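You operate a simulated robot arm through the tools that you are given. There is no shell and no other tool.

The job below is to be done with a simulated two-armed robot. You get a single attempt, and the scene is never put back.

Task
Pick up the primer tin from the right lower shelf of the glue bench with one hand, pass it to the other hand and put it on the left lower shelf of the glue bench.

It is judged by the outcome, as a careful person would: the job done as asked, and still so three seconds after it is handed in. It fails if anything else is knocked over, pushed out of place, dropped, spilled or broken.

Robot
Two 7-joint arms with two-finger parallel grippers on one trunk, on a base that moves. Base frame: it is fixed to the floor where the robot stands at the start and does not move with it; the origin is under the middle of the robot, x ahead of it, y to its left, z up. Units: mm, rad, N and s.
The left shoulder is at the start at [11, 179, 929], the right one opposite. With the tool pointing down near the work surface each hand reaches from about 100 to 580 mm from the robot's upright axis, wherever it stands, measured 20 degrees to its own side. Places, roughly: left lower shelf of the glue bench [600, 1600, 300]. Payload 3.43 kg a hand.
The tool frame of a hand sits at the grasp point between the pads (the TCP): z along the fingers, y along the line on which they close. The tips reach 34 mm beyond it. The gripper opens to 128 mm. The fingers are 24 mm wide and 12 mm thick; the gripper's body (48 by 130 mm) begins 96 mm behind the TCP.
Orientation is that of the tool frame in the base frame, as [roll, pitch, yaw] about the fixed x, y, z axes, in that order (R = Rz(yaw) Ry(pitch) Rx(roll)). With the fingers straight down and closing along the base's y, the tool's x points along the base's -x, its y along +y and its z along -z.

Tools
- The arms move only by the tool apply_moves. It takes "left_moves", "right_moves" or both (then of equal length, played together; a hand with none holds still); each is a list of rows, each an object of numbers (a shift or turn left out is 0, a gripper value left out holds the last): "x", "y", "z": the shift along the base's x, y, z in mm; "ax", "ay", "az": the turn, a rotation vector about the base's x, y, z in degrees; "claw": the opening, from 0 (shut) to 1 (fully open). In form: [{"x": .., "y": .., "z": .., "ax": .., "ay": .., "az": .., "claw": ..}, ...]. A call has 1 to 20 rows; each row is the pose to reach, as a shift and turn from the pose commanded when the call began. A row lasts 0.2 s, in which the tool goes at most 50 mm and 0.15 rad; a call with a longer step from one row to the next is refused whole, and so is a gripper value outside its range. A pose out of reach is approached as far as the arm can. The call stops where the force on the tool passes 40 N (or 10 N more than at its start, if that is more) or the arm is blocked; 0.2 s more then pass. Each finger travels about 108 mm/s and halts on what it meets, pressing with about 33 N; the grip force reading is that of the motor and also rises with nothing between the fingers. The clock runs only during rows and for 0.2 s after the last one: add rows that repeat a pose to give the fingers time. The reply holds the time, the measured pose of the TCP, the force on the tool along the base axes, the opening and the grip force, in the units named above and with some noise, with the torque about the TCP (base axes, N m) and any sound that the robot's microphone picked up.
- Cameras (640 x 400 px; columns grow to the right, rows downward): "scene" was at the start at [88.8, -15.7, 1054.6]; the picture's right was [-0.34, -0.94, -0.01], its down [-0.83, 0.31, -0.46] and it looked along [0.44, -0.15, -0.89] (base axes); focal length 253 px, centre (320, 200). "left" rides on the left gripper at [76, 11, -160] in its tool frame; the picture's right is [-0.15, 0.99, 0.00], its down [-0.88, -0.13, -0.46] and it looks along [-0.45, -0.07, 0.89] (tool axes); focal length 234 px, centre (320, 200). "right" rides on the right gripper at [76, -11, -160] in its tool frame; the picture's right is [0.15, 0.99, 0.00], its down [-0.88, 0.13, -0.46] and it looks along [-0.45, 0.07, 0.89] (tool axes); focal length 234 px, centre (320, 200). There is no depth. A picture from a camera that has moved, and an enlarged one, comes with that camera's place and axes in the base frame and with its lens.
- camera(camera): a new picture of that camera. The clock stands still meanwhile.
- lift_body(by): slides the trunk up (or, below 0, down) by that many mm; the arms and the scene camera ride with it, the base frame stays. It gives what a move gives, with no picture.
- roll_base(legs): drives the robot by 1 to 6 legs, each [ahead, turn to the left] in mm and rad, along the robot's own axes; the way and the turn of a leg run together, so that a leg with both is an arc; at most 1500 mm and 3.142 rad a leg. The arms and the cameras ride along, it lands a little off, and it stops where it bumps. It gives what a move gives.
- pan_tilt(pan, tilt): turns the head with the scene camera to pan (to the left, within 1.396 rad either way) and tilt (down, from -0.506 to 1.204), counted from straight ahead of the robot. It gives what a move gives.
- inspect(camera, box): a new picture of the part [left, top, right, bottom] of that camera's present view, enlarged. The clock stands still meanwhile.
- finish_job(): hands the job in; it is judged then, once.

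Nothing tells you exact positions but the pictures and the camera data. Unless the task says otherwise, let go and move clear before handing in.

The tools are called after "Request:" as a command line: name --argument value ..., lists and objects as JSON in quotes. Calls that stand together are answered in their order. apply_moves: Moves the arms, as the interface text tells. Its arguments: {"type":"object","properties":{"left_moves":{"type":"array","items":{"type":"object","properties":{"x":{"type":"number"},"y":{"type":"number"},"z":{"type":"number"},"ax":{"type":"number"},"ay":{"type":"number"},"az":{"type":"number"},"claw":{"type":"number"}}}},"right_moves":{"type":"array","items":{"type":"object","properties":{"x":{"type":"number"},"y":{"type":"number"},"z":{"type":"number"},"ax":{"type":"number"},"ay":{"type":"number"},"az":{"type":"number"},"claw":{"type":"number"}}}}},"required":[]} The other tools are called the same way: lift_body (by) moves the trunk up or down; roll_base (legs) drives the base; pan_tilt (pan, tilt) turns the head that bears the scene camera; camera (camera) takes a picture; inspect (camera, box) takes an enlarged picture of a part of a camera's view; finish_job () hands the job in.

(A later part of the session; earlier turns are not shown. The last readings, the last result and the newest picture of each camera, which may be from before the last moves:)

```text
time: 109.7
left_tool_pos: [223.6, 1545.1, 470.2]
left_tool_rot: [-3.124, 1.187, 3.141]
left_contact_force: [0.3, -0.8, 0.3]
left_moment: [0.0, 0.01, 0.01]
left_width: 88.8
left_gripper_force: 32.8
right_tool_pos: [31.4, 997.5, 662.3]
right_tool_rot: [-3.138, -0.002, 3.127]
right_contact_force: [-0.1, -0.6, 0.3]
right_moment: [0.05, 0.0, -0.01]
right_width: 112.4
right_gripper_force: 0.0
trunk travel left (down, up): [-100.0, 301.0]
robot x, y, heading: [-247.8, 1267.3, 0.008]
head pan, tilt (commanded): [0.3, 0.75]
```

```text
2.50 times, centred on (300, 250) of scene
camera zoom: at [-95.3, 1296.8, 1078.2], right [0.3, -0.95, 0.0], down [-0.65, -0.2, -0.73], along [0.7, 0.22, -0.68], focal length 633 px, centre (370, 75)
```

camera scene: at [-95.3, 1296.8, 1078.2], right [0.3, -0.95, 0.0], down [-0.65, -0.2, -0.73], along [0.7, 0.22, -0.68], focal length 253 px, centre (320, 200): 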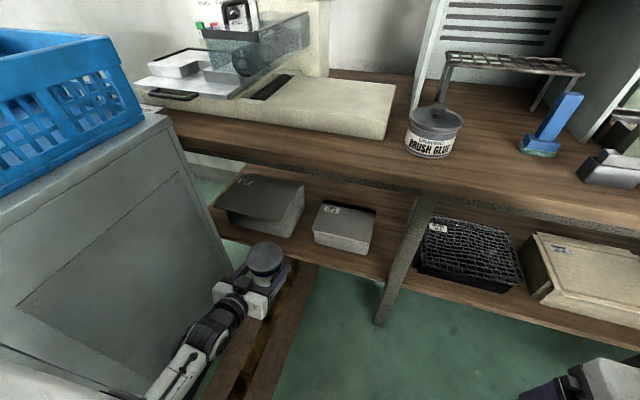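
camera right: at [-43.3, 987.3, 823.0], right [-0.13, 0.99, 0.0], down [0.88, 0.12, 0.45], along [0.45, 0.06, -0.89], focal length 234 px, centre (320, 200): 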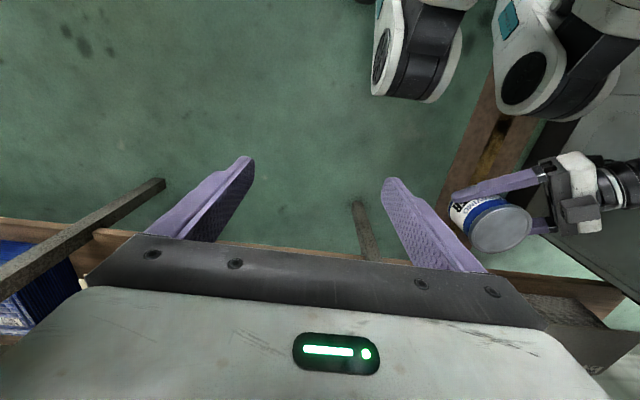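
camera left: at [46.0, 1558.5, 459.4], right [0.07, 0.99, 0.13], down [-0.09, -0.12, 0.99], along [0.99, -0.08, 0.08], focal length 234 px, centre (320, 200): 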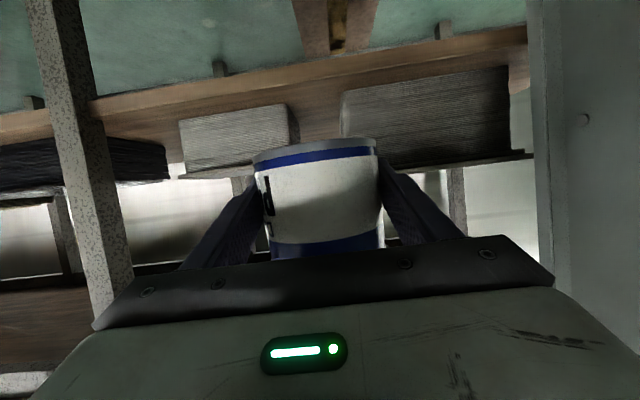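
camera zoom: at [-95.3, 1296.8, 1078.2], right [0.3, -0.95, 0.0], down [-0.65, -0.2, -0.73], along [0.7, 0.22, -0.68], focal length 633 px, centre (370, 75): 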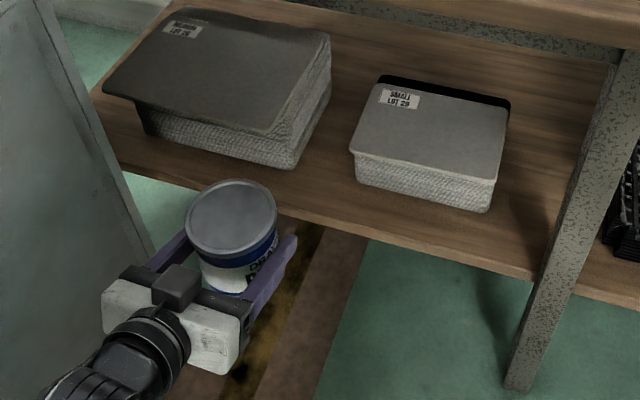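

From both views the gap is about 96–100 mm wide and centred near y≈1541, so the tin will stand in front of it at about x 428. I'll lower the trunk, keeping the tin about 20 mm above shelf height, and then drive forward slowly.

Request:
lift_body --by -95

Request:
camera --camera "left"

Request:
camera --camera "right"

```text
time: 111.0
left_tool_pos: [224.5, 1544.3, 375.9]
left_tool_rot: [-3.124, 1.187, 3.14]
left_contact_force: [0.1, -0.4, 0.5]
left_moment: [0.01, -0.02, -0.02]
left_width: 88.8
left_gripper_force: 32.5
right_tool_pos: [31.5, 997.4, 567.3]
right_tool_rot: [-3.139, -0.004, 3.125]
right_contact_force: [-0.3, 0.1, 0.5]
right_moment: [0.0, 0.0, 0.0]
right_width: 112.6
right_gripper_force: 0.0
trunk travel left (down, up): [-5.0, 396.0]
robot x, y, heading: [-244.2, 1269.3, 0.006]
head pan, tilt (commanded): [0.3, 0.75]
```

```text
taken
camera left: at [46.0, 1558.4, 364.5], right [0.07, 0.99, 0.13], down [-0.09, -0.12, 0.99], along [0.99, -0.08, 0.08], focal length 234 px, centre (320, 200)
```

left: 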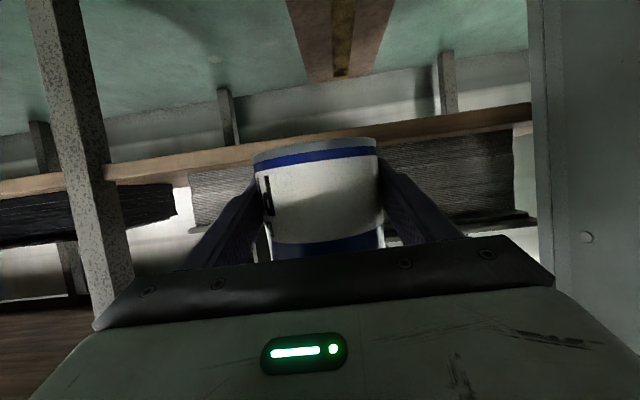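

```text
taken
camera right: at [-43.3, 987.4, 728.1], right [-0.13, 0.99, 0.0], down [0.88, 0.12, 0.45], along [0.45, 0.06, -0.89], focal length 234 px, centre (320, 200)
```

right: 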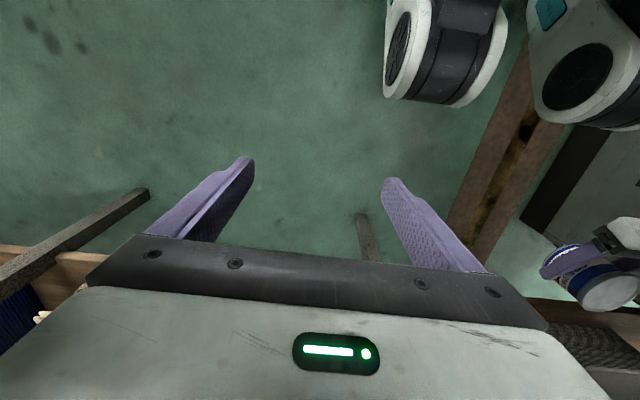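

The tin hangs about 20 mm above shelf height in front of the gap. I'll drive straight forward 160 mm, stopping short of the stacks, and fine-tune with the arm after that.

Request:
roll_base --legs '[[160, 0]]'

Request:
pan_tilt --pan 0.5 --tilt 0.9

Request:
camera --camera "scene"

Request:
camera --camera "left"

```text
time: 112.4
left_tool_pos: [382.4, 1546.1, 374.8]
left_tool_rot: [-3.124, 1.188, -3.14]
left_contact_force: [0.1, 0.1, 0.3]
left_moment: [0.0, -0.01, 0.02]
left_width: 88.8
left_gripper_force: 33.3
right_tool_pos: [192.3, 999.2, 567.3]
right_tool_rot: [-3.138, -0.003, 3.13]
right_contact_force: [0.1, -0.3, -1.3]
right_moment: [-0.02, 0.08, 0.0]
right_width: 112.3
right_gripper_force: 0.1
trunk travel left (down, up): [-5.0, 396.0]
robot x, y, heading: [-83.0, 1268.9, 0.007]
head pan, tilt (commanded): [0.3, 0.75]
```

```text
time: 113.1
left_tool_pos: [382.4, 1546.6, 375.3]
left_tool_rot: [-3.125, 1.184, -3.14]
left_contact_force: [0.3, -0.1, 0.2]
left_moment: [-0.02, 0.0, 0.03]
left_width: 88.4
left_gripper_force: 33.1
right_tool_pos: [192.4, 999.3, 567.3]
right_tool_rot: [-3.14, -0.002, 3.128]
right_contact_force: [-0.3, 0.4, -0.7]
right_moment: [-0.01, -0.03, 0.01]
right_width: 112.5
right_gripper_force: 0.0
trunk travel left (down, up): [-5.0, 396.0]
robot x, y, heading: [-82.1, 1269.8, 0.006]
head pan, tilt (commanded): [0.499, 0.901]
```

```text
taken
camera scene: at [51.2, 1309.5, 971.3], right [0.48, -0.88, 0.0], down [-0.69, -0.38, -0.62], along [0.54, 0.3, -0.78], focal length 253 px, centre (320, 200)
```

scene: 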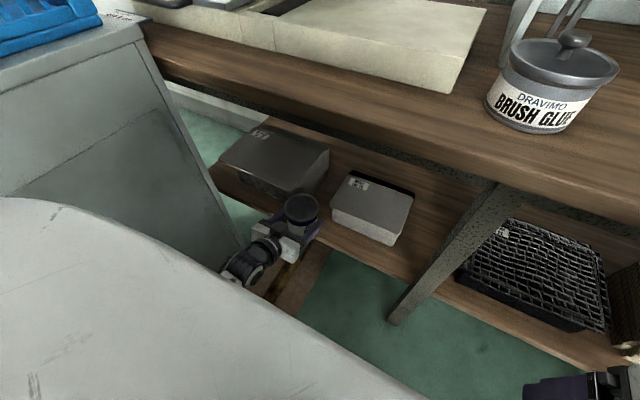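

```text
taken
camera left: at [204.5, 1559.9, 364.2], right [0.07, 0.99, 0.13], down [-0.09, -0.12, 0.99], along [0.99, -0.08, 0.08], focal length 234 px, centre (320, 200)
```

left: 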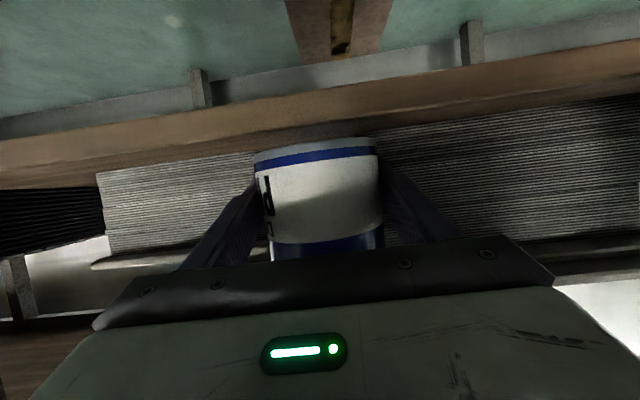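

The tin is over the shelf front, right before the gap. I'll zoom from above to compare the tin's lid with the two stack corners.

Request:
inspect --camera "scene" --box '[250, 150, 390, 250]'

Request:
inspect --camera "left" --box '[200, 80, 460, 260]'

```text
4.00 times, centred on (320, 200) of scene
camera zoom: at [51.2, 1309.5, 971.3], right [0.48, -0.88, 0.0], down [-0.69, -0.38, -0.62], along [0.54, 0.3, -0.78], focal length 1013 px, centre (320, 200)
```

zoom: 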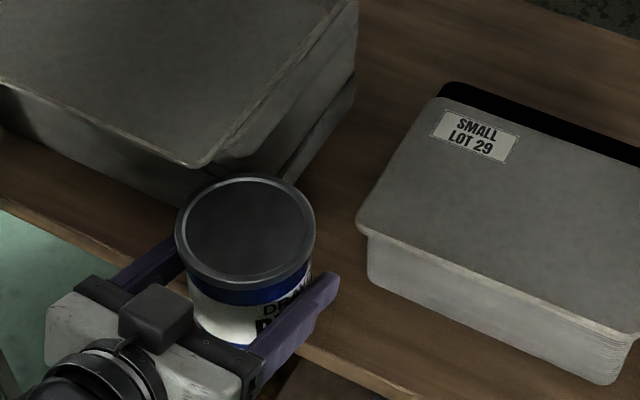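

```text
2.22 times, centred on (330, 170) of left
camera zoom: at [204.5, 1559.9, 364.2], right [0.07, 0.99, 0.13], down [-0.09, -0.12, 0.99], along [0.99, -0.08, 0.08], focal length 520 px, centre (298, 267)
```

zoom: 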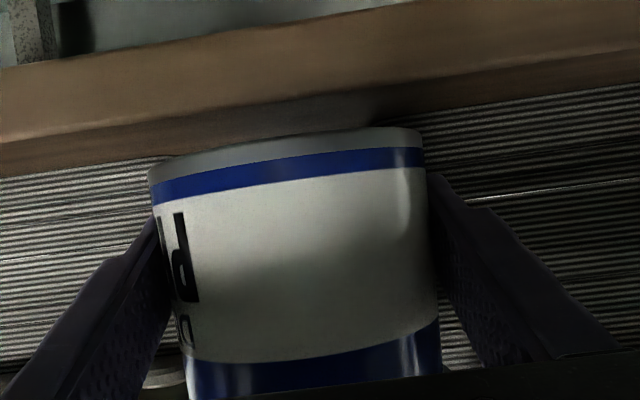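

Relative to the tin, the gap edges are at y≈1495 (small stack's top plate) and y≈1586 (big stack), so I'll centre the tin at y≈1540. The grip is too deep to reach the final spot with the fingers clear of the stacks. I'll first set the tin on the shelf slightly forward, then regrip with the fingertips and move it in.

Request:
apply_moves --left_moves '[{"x": 5, "y": -3, "z": 0}, {"x": 12, "y": -6.5, "z": -2}, {"x": 18, "y": -6.5, "z": -5}, {"x": 20.5, "y": -6.5, "z": -9}, {"x": 20.5, "y": -6.5, "z": -13}, {"x": 20.5, "y": -6.5, "z": -13}]'

Request:
inspect --camera "scene" --box '[250, 150, 390, 250]'

Request:
inspect --camera "left" --box '[200, 80, 460, 260]'

```text
time: 114.5
left_tool_pos: [401.6, 1540.9, 360.4]
left_tool_rot: [-3.125, 1.184, -3.138]
left_contact_force: [-19.5, -0.9, -0.1]
left_moment: [0.29, -0.13, 0.88]
left_width: 88.7
left_gripper_force: 32.8
right_tool_pos: [192.3, 999.8, 568.3]
right_tool_rot: [-3.139, -0.001, 3.13]
right_contact_force: [-0.3, -0.3, 0.2]
right_moment: [-0.01, 0.01, 0.02]
right_width: 112.5
right_gripper_force: 0.1
trunk travel left (down, up): [-5.0, 396.0]
robot x, y, heading: [-83.3, 1267.8, 0.003]
head pan, tilt (commanded): [0.499, 0.901]
```

```text
4.00 times, centred on (320, 200) of scene
camera zoom: at [50.6, 1309.4, 971.4], right [0.48, -0.87, 0.0], down [-0.69, -0.38, -0.62], along [0.54, 0.3, -0.78], focal length 1013 px, centre (320, 200)
```

zoom: 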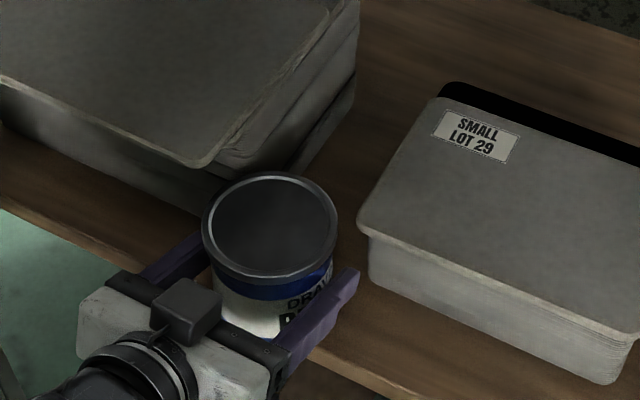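

```text
2.22 times, centred on (330, 170) of left
camera zoom: at [223.4, 1553.5, 349.6], right [0.07, 0.99, 0.13], down [-0.09, -0.12, 0.99], along [0.99, -0.08, 0.08], focal length 520 px, centre (298, 267)
```

zoom: 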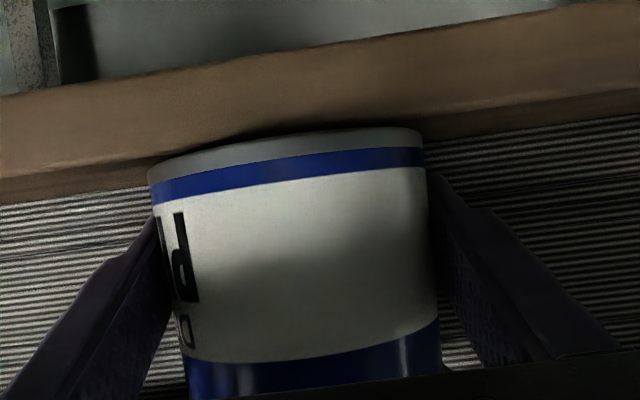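

The left fingertip has met the front of the big stack (about 20 N, and the stack has not moved), so I back off at once. The spot in front of the small stack has open sides, so I'll use that to set the tin down briefly and regrip.

Request:
apply_moves --left_moves '[{"x": -8}, {"x": -16, "z": 4}, {"x": -24, "z": 12}, {"x": -24, "y": -15, "z": 15}, {"x": -24, "y": -40, "z": 15}, {"x": -24, "y": -65, "z": 15}, {"x": -24, "y": -90, "z": 15}, {"x": -24, "y": -115, "z": 15}, {"x": -24, "y": -135, "z": 15}, {"x": -24, "y": -140, "z": 15}, {"x": -24, "y": -140, "z": 15}]'

Request:
pan_tilt --pan 0.3 --tilt 1.0

Request:
camera --camera "scene"

Request:
camera --camera "left"

```text
time: 116.2
left_tool_pos: [377.0, 1516.3, 372.8]
left_tool_rot: [2.713, 1.144, 2.68]
left_contact_force: [0.8, 0.6, -0.5]
left_moment: [0.0, 0.0, 0.0]
left_width: 88.3
left_gripper_force: 33.3
right_tool_pos: [193.0, 998.3, 566.0]
right_tool_rot: [-3.137, -0.001, 3.13]
right_contact_force: [0.6, 0.1, 0.0]
right_moment: [-0.02, 0.01, 0.02]
right_width: 112.5
right_gripper_force: 0.2
trunk travel left (down, up): [-5.0, 396.0]
robot x, y, heading: [-84.9, 1269.2, 0.004]
head pan, tilt (commanded): [0.499, 0.901]
stopped in row 8 (left hand): the arm was blocked; the commanded pose is now the measured one
```

```text
time: 116.9
left_tool_pos: [377.7, 1514.4, 374.8]
left_tool_rot: [2.716, 1.15, 2.684]
left_contact_force: [-0.2, 0.6, 0.9]
left_moment: [0.01, -0.01, -0.02]
left_width: 88.5
left_gripper_force: 32.9
right_tool_pos: [191.5, 999.0, 567.3]
right_tool_rot: [-3.136, -0.001, 3.129]
right_contact_force: [0.1, -1.0, 0.0]
right_moment: [-0.01, -0.02, 0.0]
right_width: 112.6
right_gripper_force: 0.0
trunk travel left (down, up): [-5.0, 396.0]
robot x, y, heading: [-83.5, 1268.6, 0.006]
head pan, tilt (commanded): [0.3, 1.0]
```

```text
taken
camera scene: at [51.2, 1295.6, 963.5], right [0.3, -0.95, 0.0], down [-0.8, -0.26, -0.54], along [0.52, 0.16, -0.84], focal length 253 px, centre (320, 200)
```

scene: 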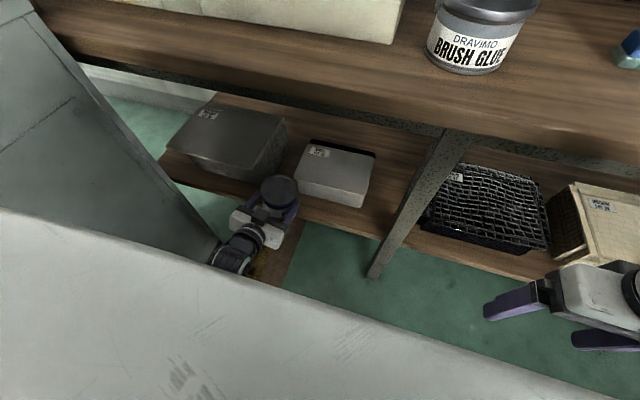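

```text
taken
camera left: at [200.9, 1539.0, 365.2], right [0.12, 0.95, 0.3], down [-0.11, -0.29, 0.95], along [0.99, -0.15, 0.07], focal length 234 px, centre (320, 200)
```

left: 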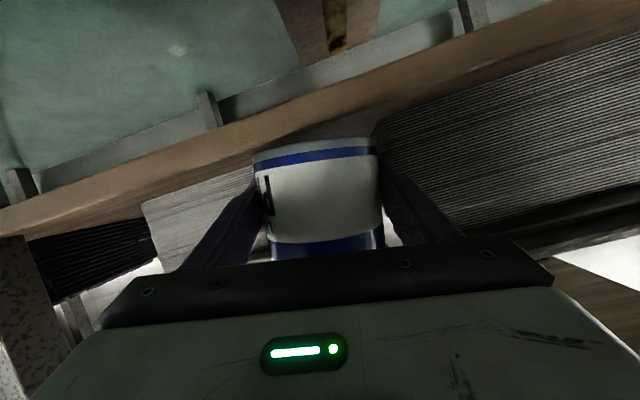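

The arm was blocked on the way right, most likely by the robot's own knee, and the tin is now rolled about 10° but still held. I'll go back left and level it again.

Request:
apply_moves --left_moves '[{"y": 5, "ax": -1.5, "az": 0.6}, {"y": 12, "ax": -4.0, "az": 1.6}, {"y": 18, "ax": -6.5, "az": 2.6}, {"y": 24, "ax": -9.2, "az": 3.7}, {"y": 24, "ax": -9.2, "az": 3.7}]'

Request:
camera --camera "left"

Request:
inspect --camera "scene" --box '[160, 80, 420, 290]'

```text
time: 118.1
left_tool_pos: [377.8, 1537.2, 374.9]
left_tool_rot: [3.125, 1.19, 3.126]
left_contact_force: [-0.2, -0.3, 0.4]
left_moment: [-0.04, 0.03, -0.01]
left_width: 88.6
left_gripper_force: 33.5
right_tool_pos: [192.5, 998.7, 567.4]
right_tool_rot: [-3.138, -0.002, 3.129]
right_contact_force: [-0.1, 0.4, 0.2]
right_moment: [0.02, 0.02, 0.03]
right_width: 112.9
right_gripper_force: 0.0
trunk travel left (down, up): [-5.0, 396.0]
robot x, y, heading: [-88.3, 1268.9, 0.001]
head pan, tilt (commanded): [0.3, 1.0]
```

```text
taken
camera left: at [200.9, 1549.1, 363.3], right [0.05, 0.99, 0.14], down [-0.1, -0.14, 0.99], along [0.99, -0.07, 0.09], focal length 234 px, centre (320, 200)
```

left: 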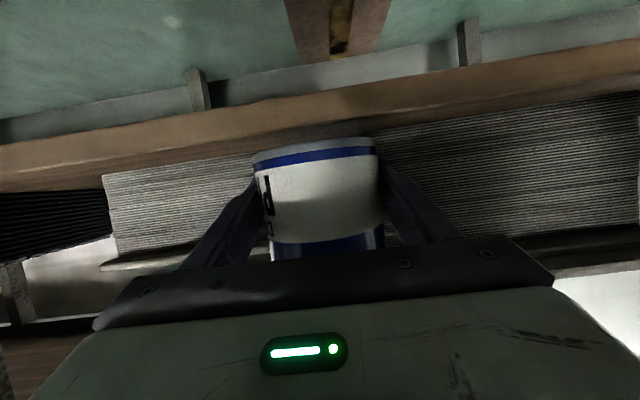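

```text
1.90 times, centred on (290, 185) of scene
camera zoom: at [51.5, 1294.0, 964.0], right [0.3, -0.95, 0.0], down [-0.8, -0.25, -0.54], along [0.51, 0.16, -0.84], focal length 482 px, centre (377, 229)
```

zoom: 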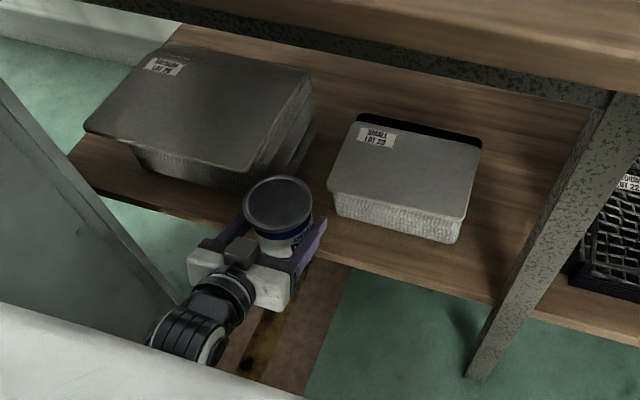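

The tin is level again at about [378, 1537]. I'll move it to x≈400, y≈1535, which keeps the fingertips clear of the big stack, and begin lowering.

Request:
apply_moves --left_moves '[{"x": 5, "y": -1}, {"x": 11, "y": -2}, {"x": 17, "y": -2}, {"x": 22, "y": -2, "z": -3}, {"x": 22, "y": -2, "z": -8}, {"x": 22, "y": -2, "z": -12}, {"x": 22, "y": -2, "z": -12}]'

Request:
inspect --camera "left" --box '[200, 80, 460, 260]'

Request:
inspect --camera "scene" --box '[220, 130, 340, 230]'

```text
time: 119.7
left_tool_pos: [399.6, 1536.0, 363.1]
left_tool_rot: [3.121, 1.191, 3.122]
left_contact_force: [-0.4, -0.7, -0.3]
left_moment: [0.0, -0.02, 0.01]
left_width: 88.4
left_gripper_force: 32.6
right_tool_pos: [191.6, 999.7, 565.8]
right_tool_rot: [-3.138, -0.002, 3.131]
right_contact_force: [0.1, 0.1, 0.7]
right_moment: [0.0, 0.01, -0.01]
right_width: 112.7
right_gripper_force: 0.0
trunk travel left (down, up): [-5.0, 396.0]
robot x, y, heading: [-86.8, 1266.6, 0.008]
head pan, tilt (commanded): [0.3, 1.0]
```

```text
2.22 times, centred on (330, 170) of left
camera zoom: at [221.7, 1546.4, 351.0], right [0.06, 0.99, 0.14], down [-0.1, -0.14, 0.99], along [0.99, -0.07, 0.09], focal length 520 px, centre (298, 267)
```

zoom: 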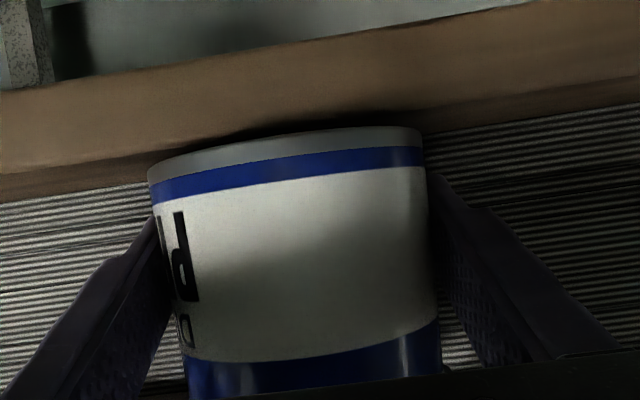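

```text
4.00 times, centred on (280, 180) of scene
camera zoom: at [51.5, 1294.0, 964.0], right [0.3, -0.95, 0.0], down [-0.8, -0.25, -0.54], along [0.51, 0.16, -0.84], focal length 1013 px, centre (480, 280)
```

zoom: 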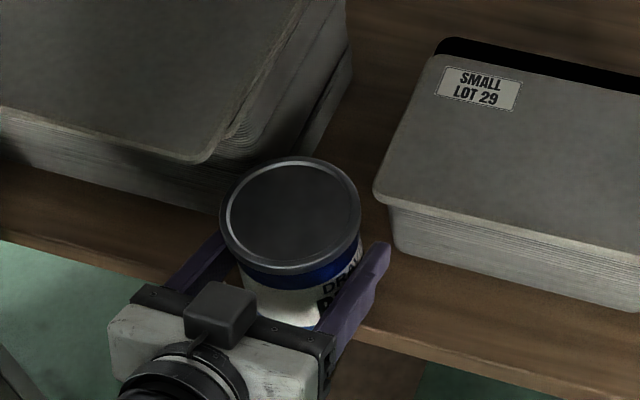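

There is no contact and the tin is just above the shelf. I'll lower in small steps and watch the vertical force.

Request:
apply_moves --left_moves '[{"z": -1.5}, {"z": -3}, {"z": -3}]'

Request:
apply_moves --left_moves '[{"z": -1}, {"z": -2}, {"z": -2}]'

Request:
apply_moves --left_moves '[{"z": -1}, {"z": -1.5}, {"z": -1.5}]'

```text
time: 120.5
left_tool_pos: [400.3, 1535.1, 360.4]
left_tool_rot: [3.12, 1.19, 3.123]
left_contact_force: [1.1, -0.2, -0.4]
left_moment: [-0.01, 0.02, 0.04]
left_width: 88.4
left_gripper_force: 32.7
right_tool_pos: [192.6, 998.5, 566.7]
right_tool_rot: [-3.138, -0.001, 3.129]
right_contact_force: [0.4, -0.1, 0.3]
right_moment: [0.01, -0.04, -0.03]
right_width: 112.6
right_gripper_force: 0.0
trunk travel left (down, up): [-5.0, 396.0]
robot x, y, heading: [-86.8, 1271.2, 0.005]
head pan, tilt (commanded): [0.3, 1.0]
```

```text
time: 121.3
left_tool_pos: [400.0, 1536.0, 360.1]
left_tool_rot: [3.119, 1.192, 3.12]
left_contact_force: [-0.8, 0.3, -0.7]
left_moment: [-0.03, -0.06, -0.01]
left_width: 88.5
left_gripper_force: 32.9
right_tool_pos: [193.2, 1001.0, 566.6]
right_tool_rot: [-3.139, -0.002, 3.13]
right_contact_force: [0.1, 0.1, 1.1]
right_moment: [0.01, 0.01, 0.0]
right_width: 112.4
right_gripper_force: 0.1
trunk travel left (down, up): [-5.0, 396.0]
robot x, y, heading: [-83.7, 1267.8, 0.004]
head pan, tilt (commanded): [0.3, 1.0]
```

```text
time: 122.1
left_tool_pos: [401.3, 1536.3, 359.2]
left_tool_rot: [3.121, 1.194, 3.118]
left_contact_force: [-2.7, 1.1, 4.0]
left_moment: [-0.12, -0.24, -0.01]
left_width: 88.5
left_gripper_force: 32.8
right_tool_pos: [191.4, 999.6, 567.4]
right_tool_rot: [-3.138, -0.002, 3.129]
right_contact_force: [0.3, 0.5, -1.3]
right_moment: [-0.02, -0.02, 0.02]
right_width: 112.3
right_gripper_force: 0.1
trunk travel left (down, up): [-5.0, 396.0]
robot x, y, heading: [-84.1, 1267.9, 0.013]
head pan, tilt (commanded): [0.3, 1.0]
```

Contact is starting: +4 N vertical at TCP z≈359, so the tin is resting on the shelf. One more millimetre to seat it, then I'll check before opening.

Request:
apply_moves --left_moves '[{"z": -0.5}, {"z": -1}, {"z": -1}]'

Request:
inspect --camera "left" --box '[200, 80, 460, 260]'

Request:
inspect --camera "scene" --box '[220, 130, 340, 230]'

```text
time: 122.9
left_tool_pos: [400.7, 1536.8, 358.9]
left_tool_rot: [3.12, 1.198, 3.122]
left_contact_force: [-1.0, 3.1, 10.3]
left_moment: [-0.34, -0.44, 0.08]
left_width: 88.5
left_gripper_force: 33.1
right_tool_pos: [192.3, 999.4, 567.4]
right_tool_rot: [-3.14, 0.001, 3.128]
right_contact_force: [0.1, -0.1, 0.0]
right_moment: [0.01, 0.0, 0.0]
right_width: 112.5
right_gripper_force: 0.0
trunk travel left (down, up): [-5.0, 396.0]
robot x, y, heading: [-86.0, 1269.1, 0.005]
head pan, tilt (commanded): [0.3, 1.0]
```

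```text
2.22 times, centred on (330, 170) of left
camera zoom: at [223.0, 1546.6, 346.1], right [0.05, 0.99, 0.14], down [-0.1, -0.14, 0.99], along [0.99, -0.07, 0.09], focal length 520 px, centre (298, 267)
```

zoom: 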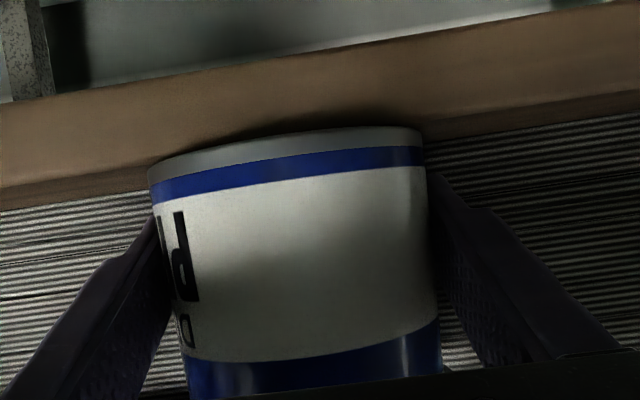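

```text
4.00 times, centred on (280, 180) of scene
camera zoom: at [50.6, 1293.6, 964.4], right [0.3, -0.95, 0.0], down [-0.8, -0.25, -0.54], along [0.52, 0.16, -0.84], focal length 1013 px, centre (480, 280)
```

zoom: 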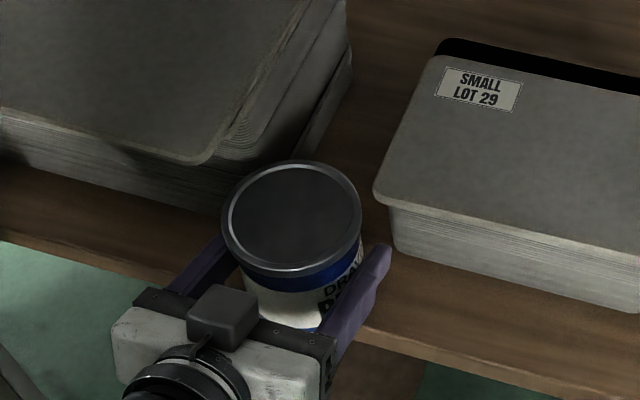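

The tin is seated with about 10 N and both stacks are unmoved. I'll open the fingers slightly to release it here for the regrip.

Request:
apply_moves --left_moves '[{"claw": 0.72}, {"claw": 0.75}, {"claw": 0.76}, {"claw": 0.76}]'

Request:
inspect --camera "left" --box '[200, 80, 460, 260]'

Request:
inspect --camera "scene" --box '[220, 130, 340, 230]'

```text
time: 123.9
left_tool_pos: [400.7, 1535.4, 356.5]
left_tool_rot: [3.12, 1.191, 3.12]
left_contact_force: [0.3, -1.1, -0.5]
left_moment: [0.03, -0.01, 0.02]
left_width: 97.1
left_gripper_force: 0.1
right_tool_pos: [192.0, 999.4, 567.1]
right_tool_rot: [-3.139, -0.002, 3.131]
right_contact_force: [-0.2, 0.8, -0.1]
right_moment: [-0.02, -0.02, 0.0]
right_width: 112.5
right_gripper_force: 0.0
trunk travel left (down, up): [-5.0, 396.0]
robot x, y, heading: [-86.4, 1267.8, 0.006]
head pan, tilt (commanded): [0.3, 1.0]
```

```text
2.22 times, centred on (330, 170) of left
camera zoom: at [222.0, 1546.5, 344.7], right [0.06, 0.99, 0.14], down [-0.1, -0.14, 0.99], along [0.99, -0.07, 0.09], focal length 520 px, centre (298, 267)
```

zoom: 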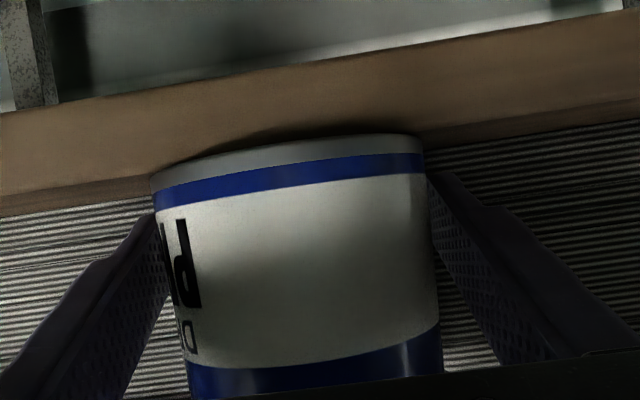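

```text
4.00 times, centred on (280, 180) of scene
camera zoom: at [51.2, 1293.8, 964.1], right [0.3, -0.95, 0.0], down [-0.8, -0.25, -0.54], along [0.52, 0.16, -0.84], focal length 1013 px, centre (480, 280)
```

zoom: 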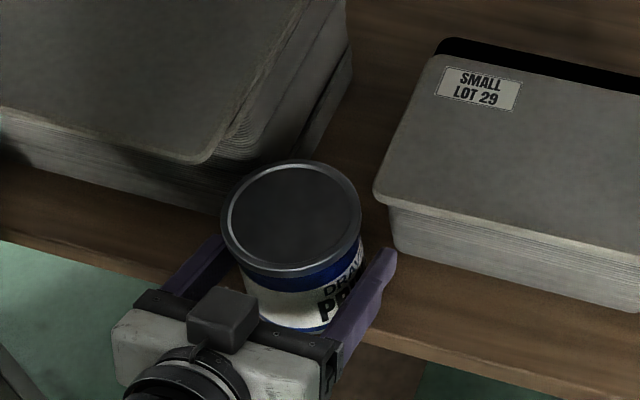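

The tin stands by itself on the shelf, with part of its base still over the edge, so I'll regrip straight away. I'll slide the open fingers back about 17 mm and tilt the hand to 60° down beside the tin, giving a fingertip grip that reaches less far forward.

Request:
apply_moves --left_moves '[{"x": -4, "z": 1.5, "ay": 1}, {"x": -9, "z": 3, "ay": 4}, {"x": -14, "z": 5, "ay": 9}, {"x": -17, "z": 5.5, "ay": 14}, {"x": -17, "z": 5.5, "ay": 19}, {"x": -17, "z": 5.5, "ay": 24}, {"x": -17, "z": 5.5, "ay": 29}, {"x": -17, "z": 5.5, "ay": 34}, {"x": -17, "z": 5.5, "ay": 38}, {"x": -17, "z": 5.5, "ay": 38}]'

Request:
camera --camera "left"

Request:
inspect --camera "scene" --box '[200, 120, 360, 240]'

```text
time: 126.1
left_tool_pos: [382.5, 1536.1, 361.5]
left_tool_rot: [3.135, 0.528, 3.133]
left_contact_force: [-0.4, 0.2, -0.6]
left_moment: [-0.01, 0.01, -0.06]
left_width: 97.2
left_gripper_force: 0.0
right_tool_pos: [192.6, 999.2, 568.3]
right_tool_rot: [-3.14, -0.001, 3.13]
right_contact_force: [0.5, -0.2, 0.5]
right_moment: [0.0, -0.01, -0.02]
right_width: 112.7
right_gripper_force: 0.0
trunk travel left (down, up): [-5.0, 396.0]
robot x, y, heading: [-86.2, 1265.1, 0.005]
head pan, tilt (commanded): [0.3, 1.0]
```

```text
taken
camera left: at [235.6, 1546.9, 461.3], right [0.13, 0.99, 0.08], down [0.53, -0.14, 0.84], along [0.84, -0.07, -0.54], focal length 234 px, centre (320, 200)
```

left: 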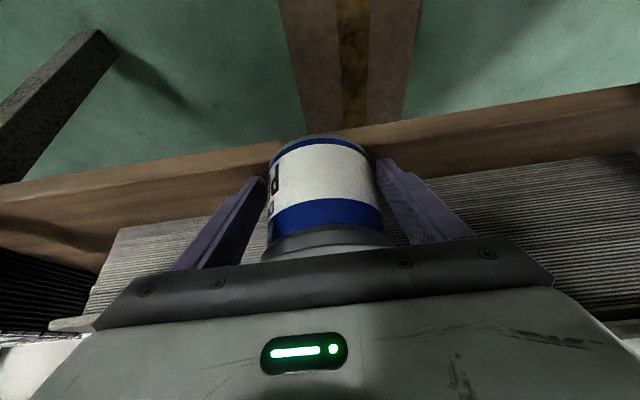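

```text
3.33 times, centred on (280, 180) of scene
camera zoom: at [51.2, 1293.8, 964.1], right [0.3, -0.95, 0.0], down [-0.8, -0.25, -0.54], along [0.52, 0.16, -0.84], focal length 844 px, centre (453, 267)
```

zoom: 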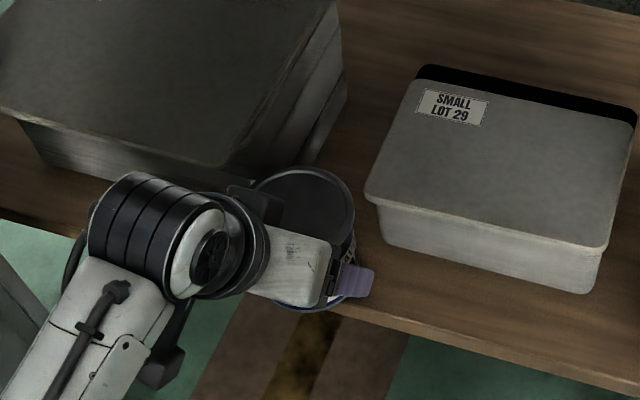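

The hand is now at 60° with the open fingers alongside the tin and nothing disturbed. I'll zoom the left camera to check centring before closing.

Request:
inspect --camera "left" --box '[160, 110, 480, 270]'

```text
2.00 times, centred on (320, 190) of left
camera zoom: at [235.6, 1546.9, 461.3], right [0.13, 0.99, 0.08], down [0.53, -0.14, 0.84], along [0.84, -0.07, -0.54], focal length 468 px, centre (320, 220)
```

zoom: 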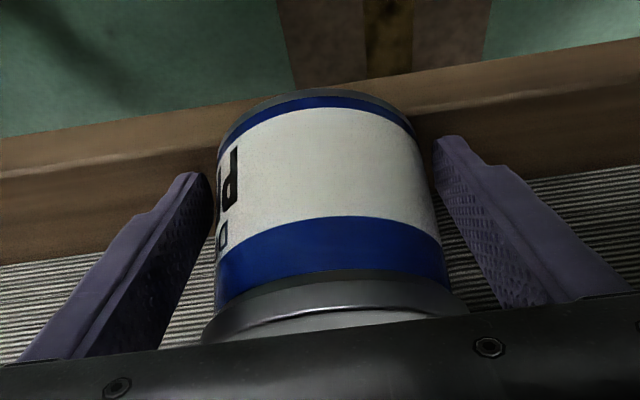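

From the two left views I now work out the shelf surface at z≈326 and its edge at x≈376, with the tin centre at x≈403, overhanging about 18 mm. The fingertips are nearly touching the shelf, so I'll raise them 7 mm and close on the tin.

Request:
apply_moves --left_moves '[{"z": 3}, {"z": 7}, {"z": 7}, {"z": 7, "claw": 0.7}, {"z": 7, "claw": 0.0}, {"z": 7, "claw": 0.0}, {"z": 7, "claw": 0.0}, {"z": 7, "claw": 0.0}]'

Request:
inspect --camera "left" --box '[160, 110, 480, 270]'

Request:
inspect --camera "scene" --box '[200, 120, 360, 240]'

```text
time: 127.9
left_tool_pos: [383.8, 1534.7, 369.9]
left_tool_rot: [3.135, 0.527, 3.132]
left_contact_force: [-1.2, -0.9, 1.0]
left_moment: [-0.02, 0.09, -0.06]
left_width: 88.7
left_gripper_force: 32.8
right_tool_pos: [191.6, 998.0, 567.7]
right_tool_rot: [-3.14, -0.001, 3.13]
right_contact_force: [-1.0, -0.1, 0.5]
right_moment: [0.03, -0.03, -0.03]
right_width: 112.6
right_gripper_force: 0.2
trunk travel left (down, up): [-5.0, 396.0]
robot x, y, heading: [-86.4, 1271.5, 0.004]
head pan, tilt (commanded): [0.3, 1.0]
```

```text
2.00 times, centred on (320, 190) of left
camera zoom: at [236.5, 1546.7, 468.5], right [0.13, 0.99, 0.08], down [0.53, -0.14, 0.84], along [0.84, -0.07, -0.54], focal length 468 px, centre (320, 220)
```

zoom: 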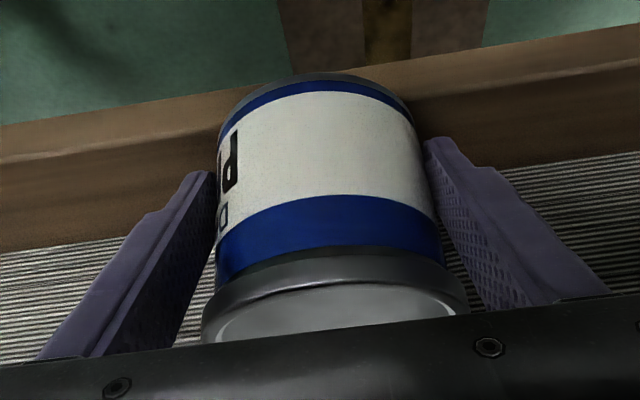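

```text
3.33 times, centred on (280, 180) of scene
camera zoom: at [51.2, 1293.8, 964.1], right [0.3, -0.95, 0.0], down [-0.8, -0.25, -0.54], along [0.52, 0.16, -0.84], focal length 844 px, centre (453, 267)
```

zoom: 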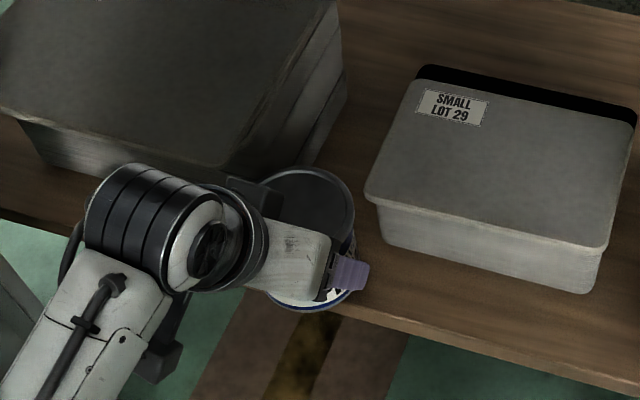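

The fingertips grip the tin at 88.7 mm with 33 N. I'll lift it a few millimetres and check it stays level.

Request:
apply_moves --left_moves '[{"z": 2}, {"z": 5}, {"z": 9}, {"z": 9}]'

Request:
inspect --camera "left" --box '[160, 110, 480, 270]'

Request:
inspect --camera "scene" --box '[200, 120, 360, 240]'

```text
time: 128.9
left_tool_pos: [381.2, 1535.8, 375.0]
left_tool_rot: [3.136, 0.525, 3.132]
left_contact_force: [0.0, 2.0, -5.9]
left_moment: [0.0, 0.09, -0.03]
left_width: 88.6
left_gripper_force: 33.0
right_tool_pos: [192.9, 999.9, 567.7]
right_tool_rot: [-3.139, -0.002, 3.13]
right_contact_force: [-0.8, -0.6, -0.6]
right_moment: [-0.01, 0.02, 0.0]
right_width: 112.7
right_gripper_force: 0.1
trunk travel left (down, up): [-5.0, 396.0]
robot x, y, heading: [-84.1, 1270.8, 0.007]
head pan, tilt (commanded): [0.3, 1.0]
```

```text
2.00 times, centred on (320, 190) of left
camera zoom: at [235.6, 1546.5, 475.6], right [0.13, 0.99, 0.08], down [0.53, -0.14, 0.84], along [0.84, -0.07, -0.54], focal length 468 px, centre (320, 220)
```

zoom: 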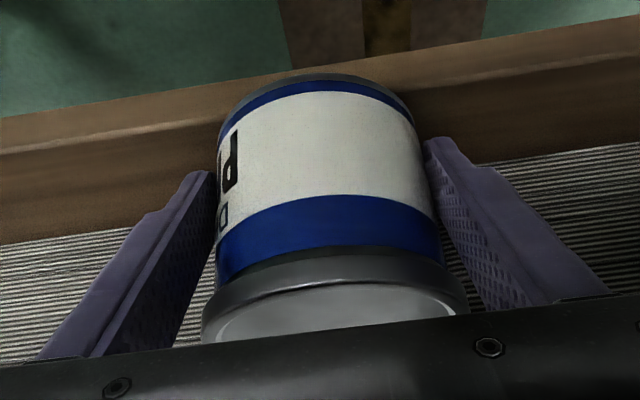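

```text
3.33 times, centred on (280, 180) of scene
camera zoom: at [51.5, 1294.0, 964.0], right [0.3, -0.95, 0.0], down [-0.8, -0.25, -0.54], along [0.51, 0.16, -0.84], focal length 844 px, centre (453, 267)
```

zoom: 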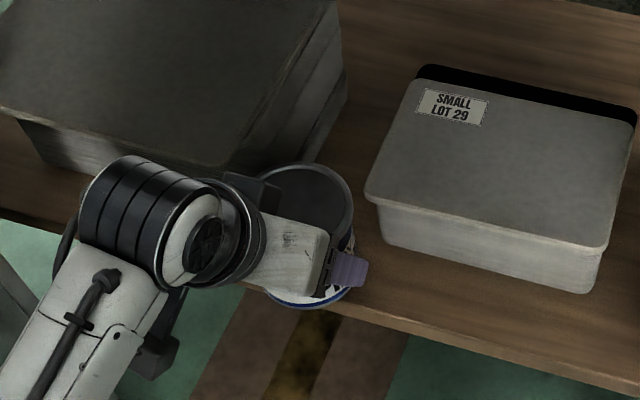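

The tin is lifted (5.9 N) and level. Now I'll move it in toward the final spot in two short steps, watching for any contact force.

Request:
apply_moves --left_moves '[{"x": 3, "y": 2}, {"x": 6, "y": 4}, {"x": 9, "y": 4}, {"x": 12, "y": 4}, {"x": 12, "y": 4}]'

Request:
inspect --camera "left" --box '[160, 110, 480, 270]'

Request:
inspect --camera "scene" --box '[200, 120, 360, 240]'

```text
time: 130.1
left_tool_pos: [394.2, 1540.3, 377.0]
left_tool_rot: [3.136, 0.526, 3.133]
left_contact_force: [0.0, -1.1, -5.2]
left_moment: [0.01, 0.11, -0.05]
left_width: 88.8
left_gripper_force: 33.6
right_tool_pos: [191.6, 999.7, 568.0]
right_tool_rot: [-3.138, -0.003, 3.13]
right_contact_force: [0.3, 0.3, 0.6]
right_moment: [-0.01, -0.05, 0.02]
right_width: 112.7
right_gripper_force: 0.2
trunk travel left (down, up): [-5.0, 396.0]
robot x, y, heading: [-83.4, 1271.2, 0.004]
head pan, tilt (commanded): [0.3, 1.0]
```

```text
2.00 times, centred on (320, 190) of left
camera zoom: at [247.2, 1550.3, 475.8], right [0.13, 0.99, 0.08], down [0.53, -0.14, 0.84], along [0.84, -0.07, -0.54], focal length 468 px, centre (320, 220)
```

zoom: 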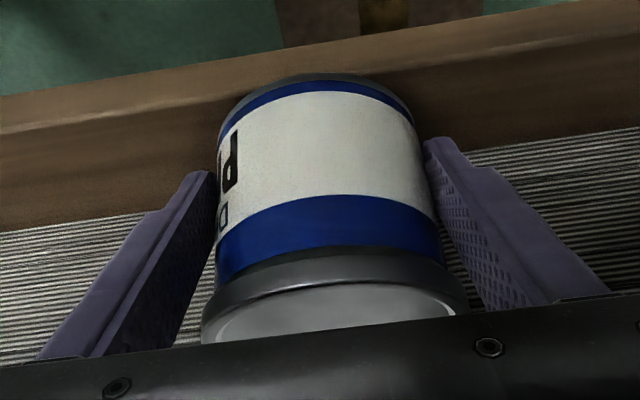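

```text
3.33 times, centred on (280, 180) of scene
camera zoom: at [51.5, 1294.0, 964.0], right [0.3, -0.95, 0.0], down [-0.8, -0.25, -0.54], along [0.51, 0.16, -0.84], focal length 844 px, centre (453, 267)
```

zoom: 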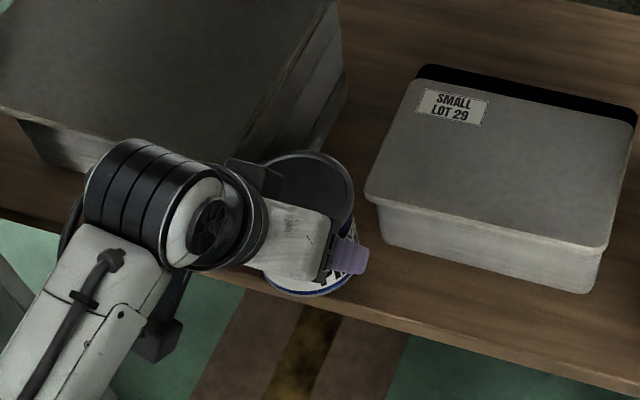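

No contact and the gap to both stacks looks even. I'll advance the last part and check again.

Request:
apply_moves --left_moves '[{"x": 3}, {"x": 6}, {"x": 9}, {"x": 11}, {"x": 11}]'

Request:
inspect --camera "left" --box '[160, 110, 480, 270]'

Request:
inspect --camera "scene" --box '[200, 120, 360, 240]'

```text
time: 131.3
left_tool_pos: [404.9, 1537.9, 376.0]
left_tool_rot: [3.138, 0.525, 3.133]
left_contact_force: [-10.9, -16.2, -8.1]
left_moment: [0.62, -0.23, -0.08]
left_width: 88.9
left_gripper_force: 33.4
right_tool_pos: [192.9, 1000.1, 568.3]
right_tool_rot: [-3.141, -0.001, 3.129]
right_contact_force: [0.2, 0.7, 0.2]
right_moment: [0.01, 0.01, 0.0]
right_width: 112.4
right_gripper_force: 0.0
trunk travel left (down, up): [-5.0, 396.0]
robot x, y, heading: [-85.1, 1266.5, 0.009]
head pan, tilt (commanded): [0.3, 1.0]
```

```text
2.00 times, centred on (320, 190) of left
camera zoom: at [258.1, 1549.3, 475.2], right [0.14, 0.99, 0.08], down [0.53, -0.14, 0.84], along [0.84, -0.07, -0.54], focal length 468 px, centre (320, 220)
```

zoom: 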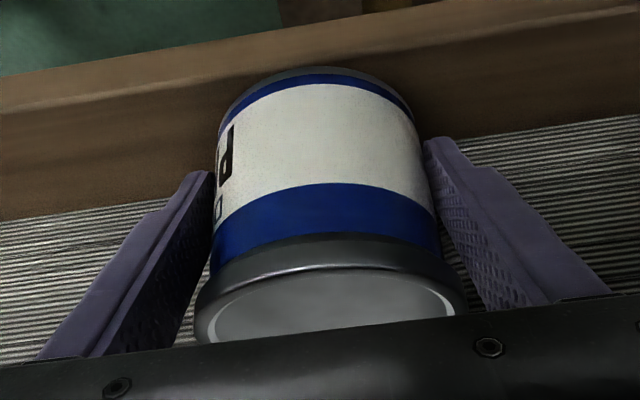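

```text
3.33 times, centred on (280, 180) of scene
camera zoom: at [51.6, 1293.7, 964.0], right [0.3, -0.95, 0.0], down [-0.8, -0.25, -0.54], along [0.51, 0.16, -0.84], focal length 844 px, centre (453, 267)
```

zoom: 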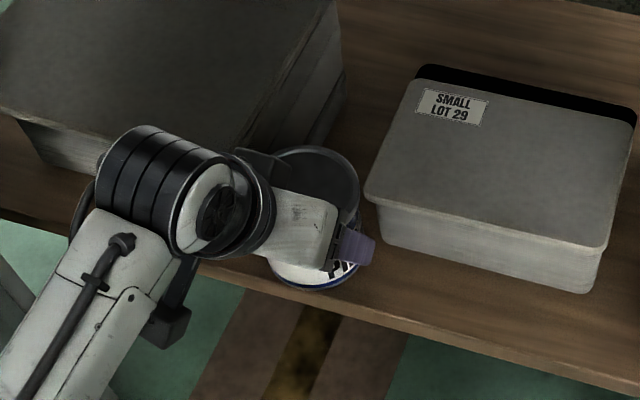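

The tin's rim touched the big stack's upper corner (about 20 N), so the free space lies a few millimetres further right, and the tin has tilted slightly in the grip. I'll back off, level the hand, and check whether the stack moved.

Request:
apply_moves --left_moves '[{"x": -4, "y": -2}, {"x": -10, "y": -4}, {"x": -16, "y": -5, "ay": 1}, {"x": -22, "y": -5, "ay": 2.2}, {"x": -24, "y": -5, "ay": 3.3}, {"x": -24, "y": -5, "ay": 3.3}]'

Request:
inspect --camera "left" --box '[160, 110, 480, 270]'

Request:
inspect --camera "scene" --box '[200, 120, 360, 240]'

```text
time: 132.7
left_tool_pos: [381.6, 1534.4, 378.2]
left_tool_rot: [3.136, 0.471, 3.132]
left_contact_force: [0.2, -1.3, -6.1]
left_moment: [0.01, 0.07, -0.01]
left_width: 88.6
left_gripper_force: 32.9
right_tool_pos: [192.2, 998.9, 567.5]
right_tool_rot: [-3.138, -0.002, 3.13]
right_contact_force: [0.8, -0.2, 1.4]
right_moment: [-0.03, 0.02, 0.0]
right_width: 112.7
right_gripper_force: 0.0
trunk travel left (down, up): [-5.0, 396.0]
robot x, y, heading: [-85.4, 1268.6, 0.006]
head pan, tilt (commanded): [0.3, 1.0]
```

```text
2.00 times, centred on (320, 190) of left
camera zoom: at [240.3, 1545.8, 485.9], right [0.14, 0.99, 0.07], down [0.58, -0.14, 0.8], along [0.8, -0.07, -0.59], focal length 468 px, centre (320, 220)
```

zoom: 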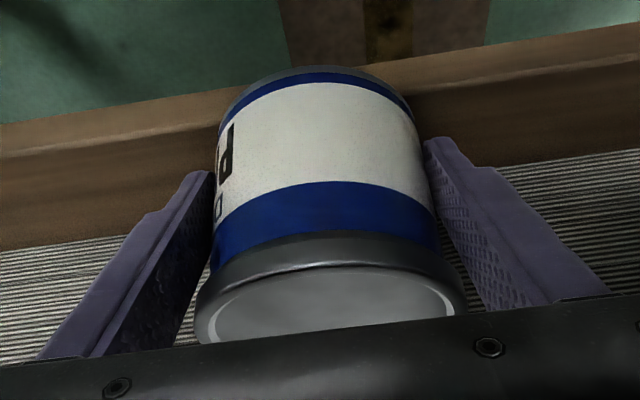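

```text
3.33 times, centred on (280, 180) of scene
camera zoom: at [51.5, 1294.0, 964.0], right [0.3, -0.95, 0.0], down [-0.8, -0.25, -0.54], along [0.51, 0.16, -0.84], focal length 844 px, centre (453, 267)
```

zoom: 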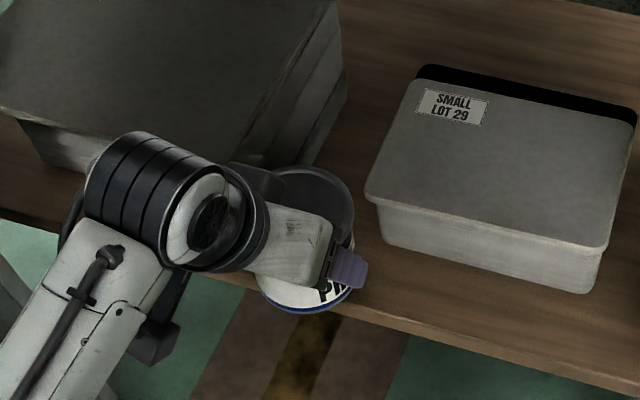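

The contact is gone, the stack is where it was, and the tin is nearly level. I'll set it down again here at the shelf front so I can take a better fingertip grip.

Request:
apply_moves --left_moves '[{"z": -2}, {"z": -4}, {"z": -5}, {"z": -5}]'

Request:
apply_moves --left_moves '[{"z": -1}, {"z": -2}, {"z": -2}]'

Request:
apply_moves --left_moves '[{"z": -0.7}, {"z": -1.5}, {"z": -1.5}]'

```text
time: 133.7
left_tool_pos: [380.7, 1535.0, 372.0]
left_tool_rot: [3.138, 0.47, 3.133]
left_contact_force: [-0.4, 0.4, -4.6]
left_moment: [0.02, 0.08, -0.02]
left_width: 88.8
left_gripper_force: 32.7
right_tool_pos: [192.8, 998.8, 567.8]
right_tool_rot: [-3.138, -0.002, 3.13]
right_contact_force: [-0.8, -0.3, -0.7]
right_moment: [-0.02, -0.02, 0.0]
right_width: 112.6
right_gripper_force: 0.1
trunk travel left (down, up): [-5.0, 396.0]
robot x, y, heading: [-86.7, 1270.5, 0.003]
head pan, tilt (commanded): [0.3, 1.0]
```

```text
time: 134.5
left_tool_pos: [381.7, 1535.3, 372.1]
left_tool_rot: [3.135, 0.474, 3.132]
left_contact_force: [-4.1, 0.3, 8.5]
left_moment: [-0.45, -0.3, -0.12]
left_width: 88.6
left_gripper_force: 32.9
right_tool_pos: [192.6, 998.7, 567.5]
right_tool_rot: [-3.141, 0.0, 3.129]
right_contact_force: [0.0, -0.8, 0.7]
right_moment: [0.02, 0.0, -0.03]
right_width: 112.6
right_gripper_force: 0.1
trunk travel left (down, up): [-5.0, 396.0]
robot x, y, heading: [-83.9, 1270.4, 0.009]
head pan, tilt (commanded): [0.3, 1.0]
```

```text
time: 135.3
left_tool_pos: [382.5, 1535.9, 372.2]
left_tool_rot: [3.134, 0.473, 3.133]
left_contact_force: [-6.7, 3.3, 14.4]
left_moment: [0.05, -0.67, 0.13]
left_width: 88.7
left_gripper_force: 32.9
right_tool_pos: [192.2, 998.0, 567.6]
right_tool_rot: [-3.14, 0.001, 3.13]
right_contact_force: [-1.2, -0.6, -0.8]
right_moment: [-0.01, 0.0, 0.04]
right_width: 112.7
right_gripper_force: 0.0
trunk travel left (down, up): [-5.0, 396.0]
robot x, y, heading: [-86.5, 1269.8, 0.006]
head pan, tilt (commanded): [0.3, 1.0]
```

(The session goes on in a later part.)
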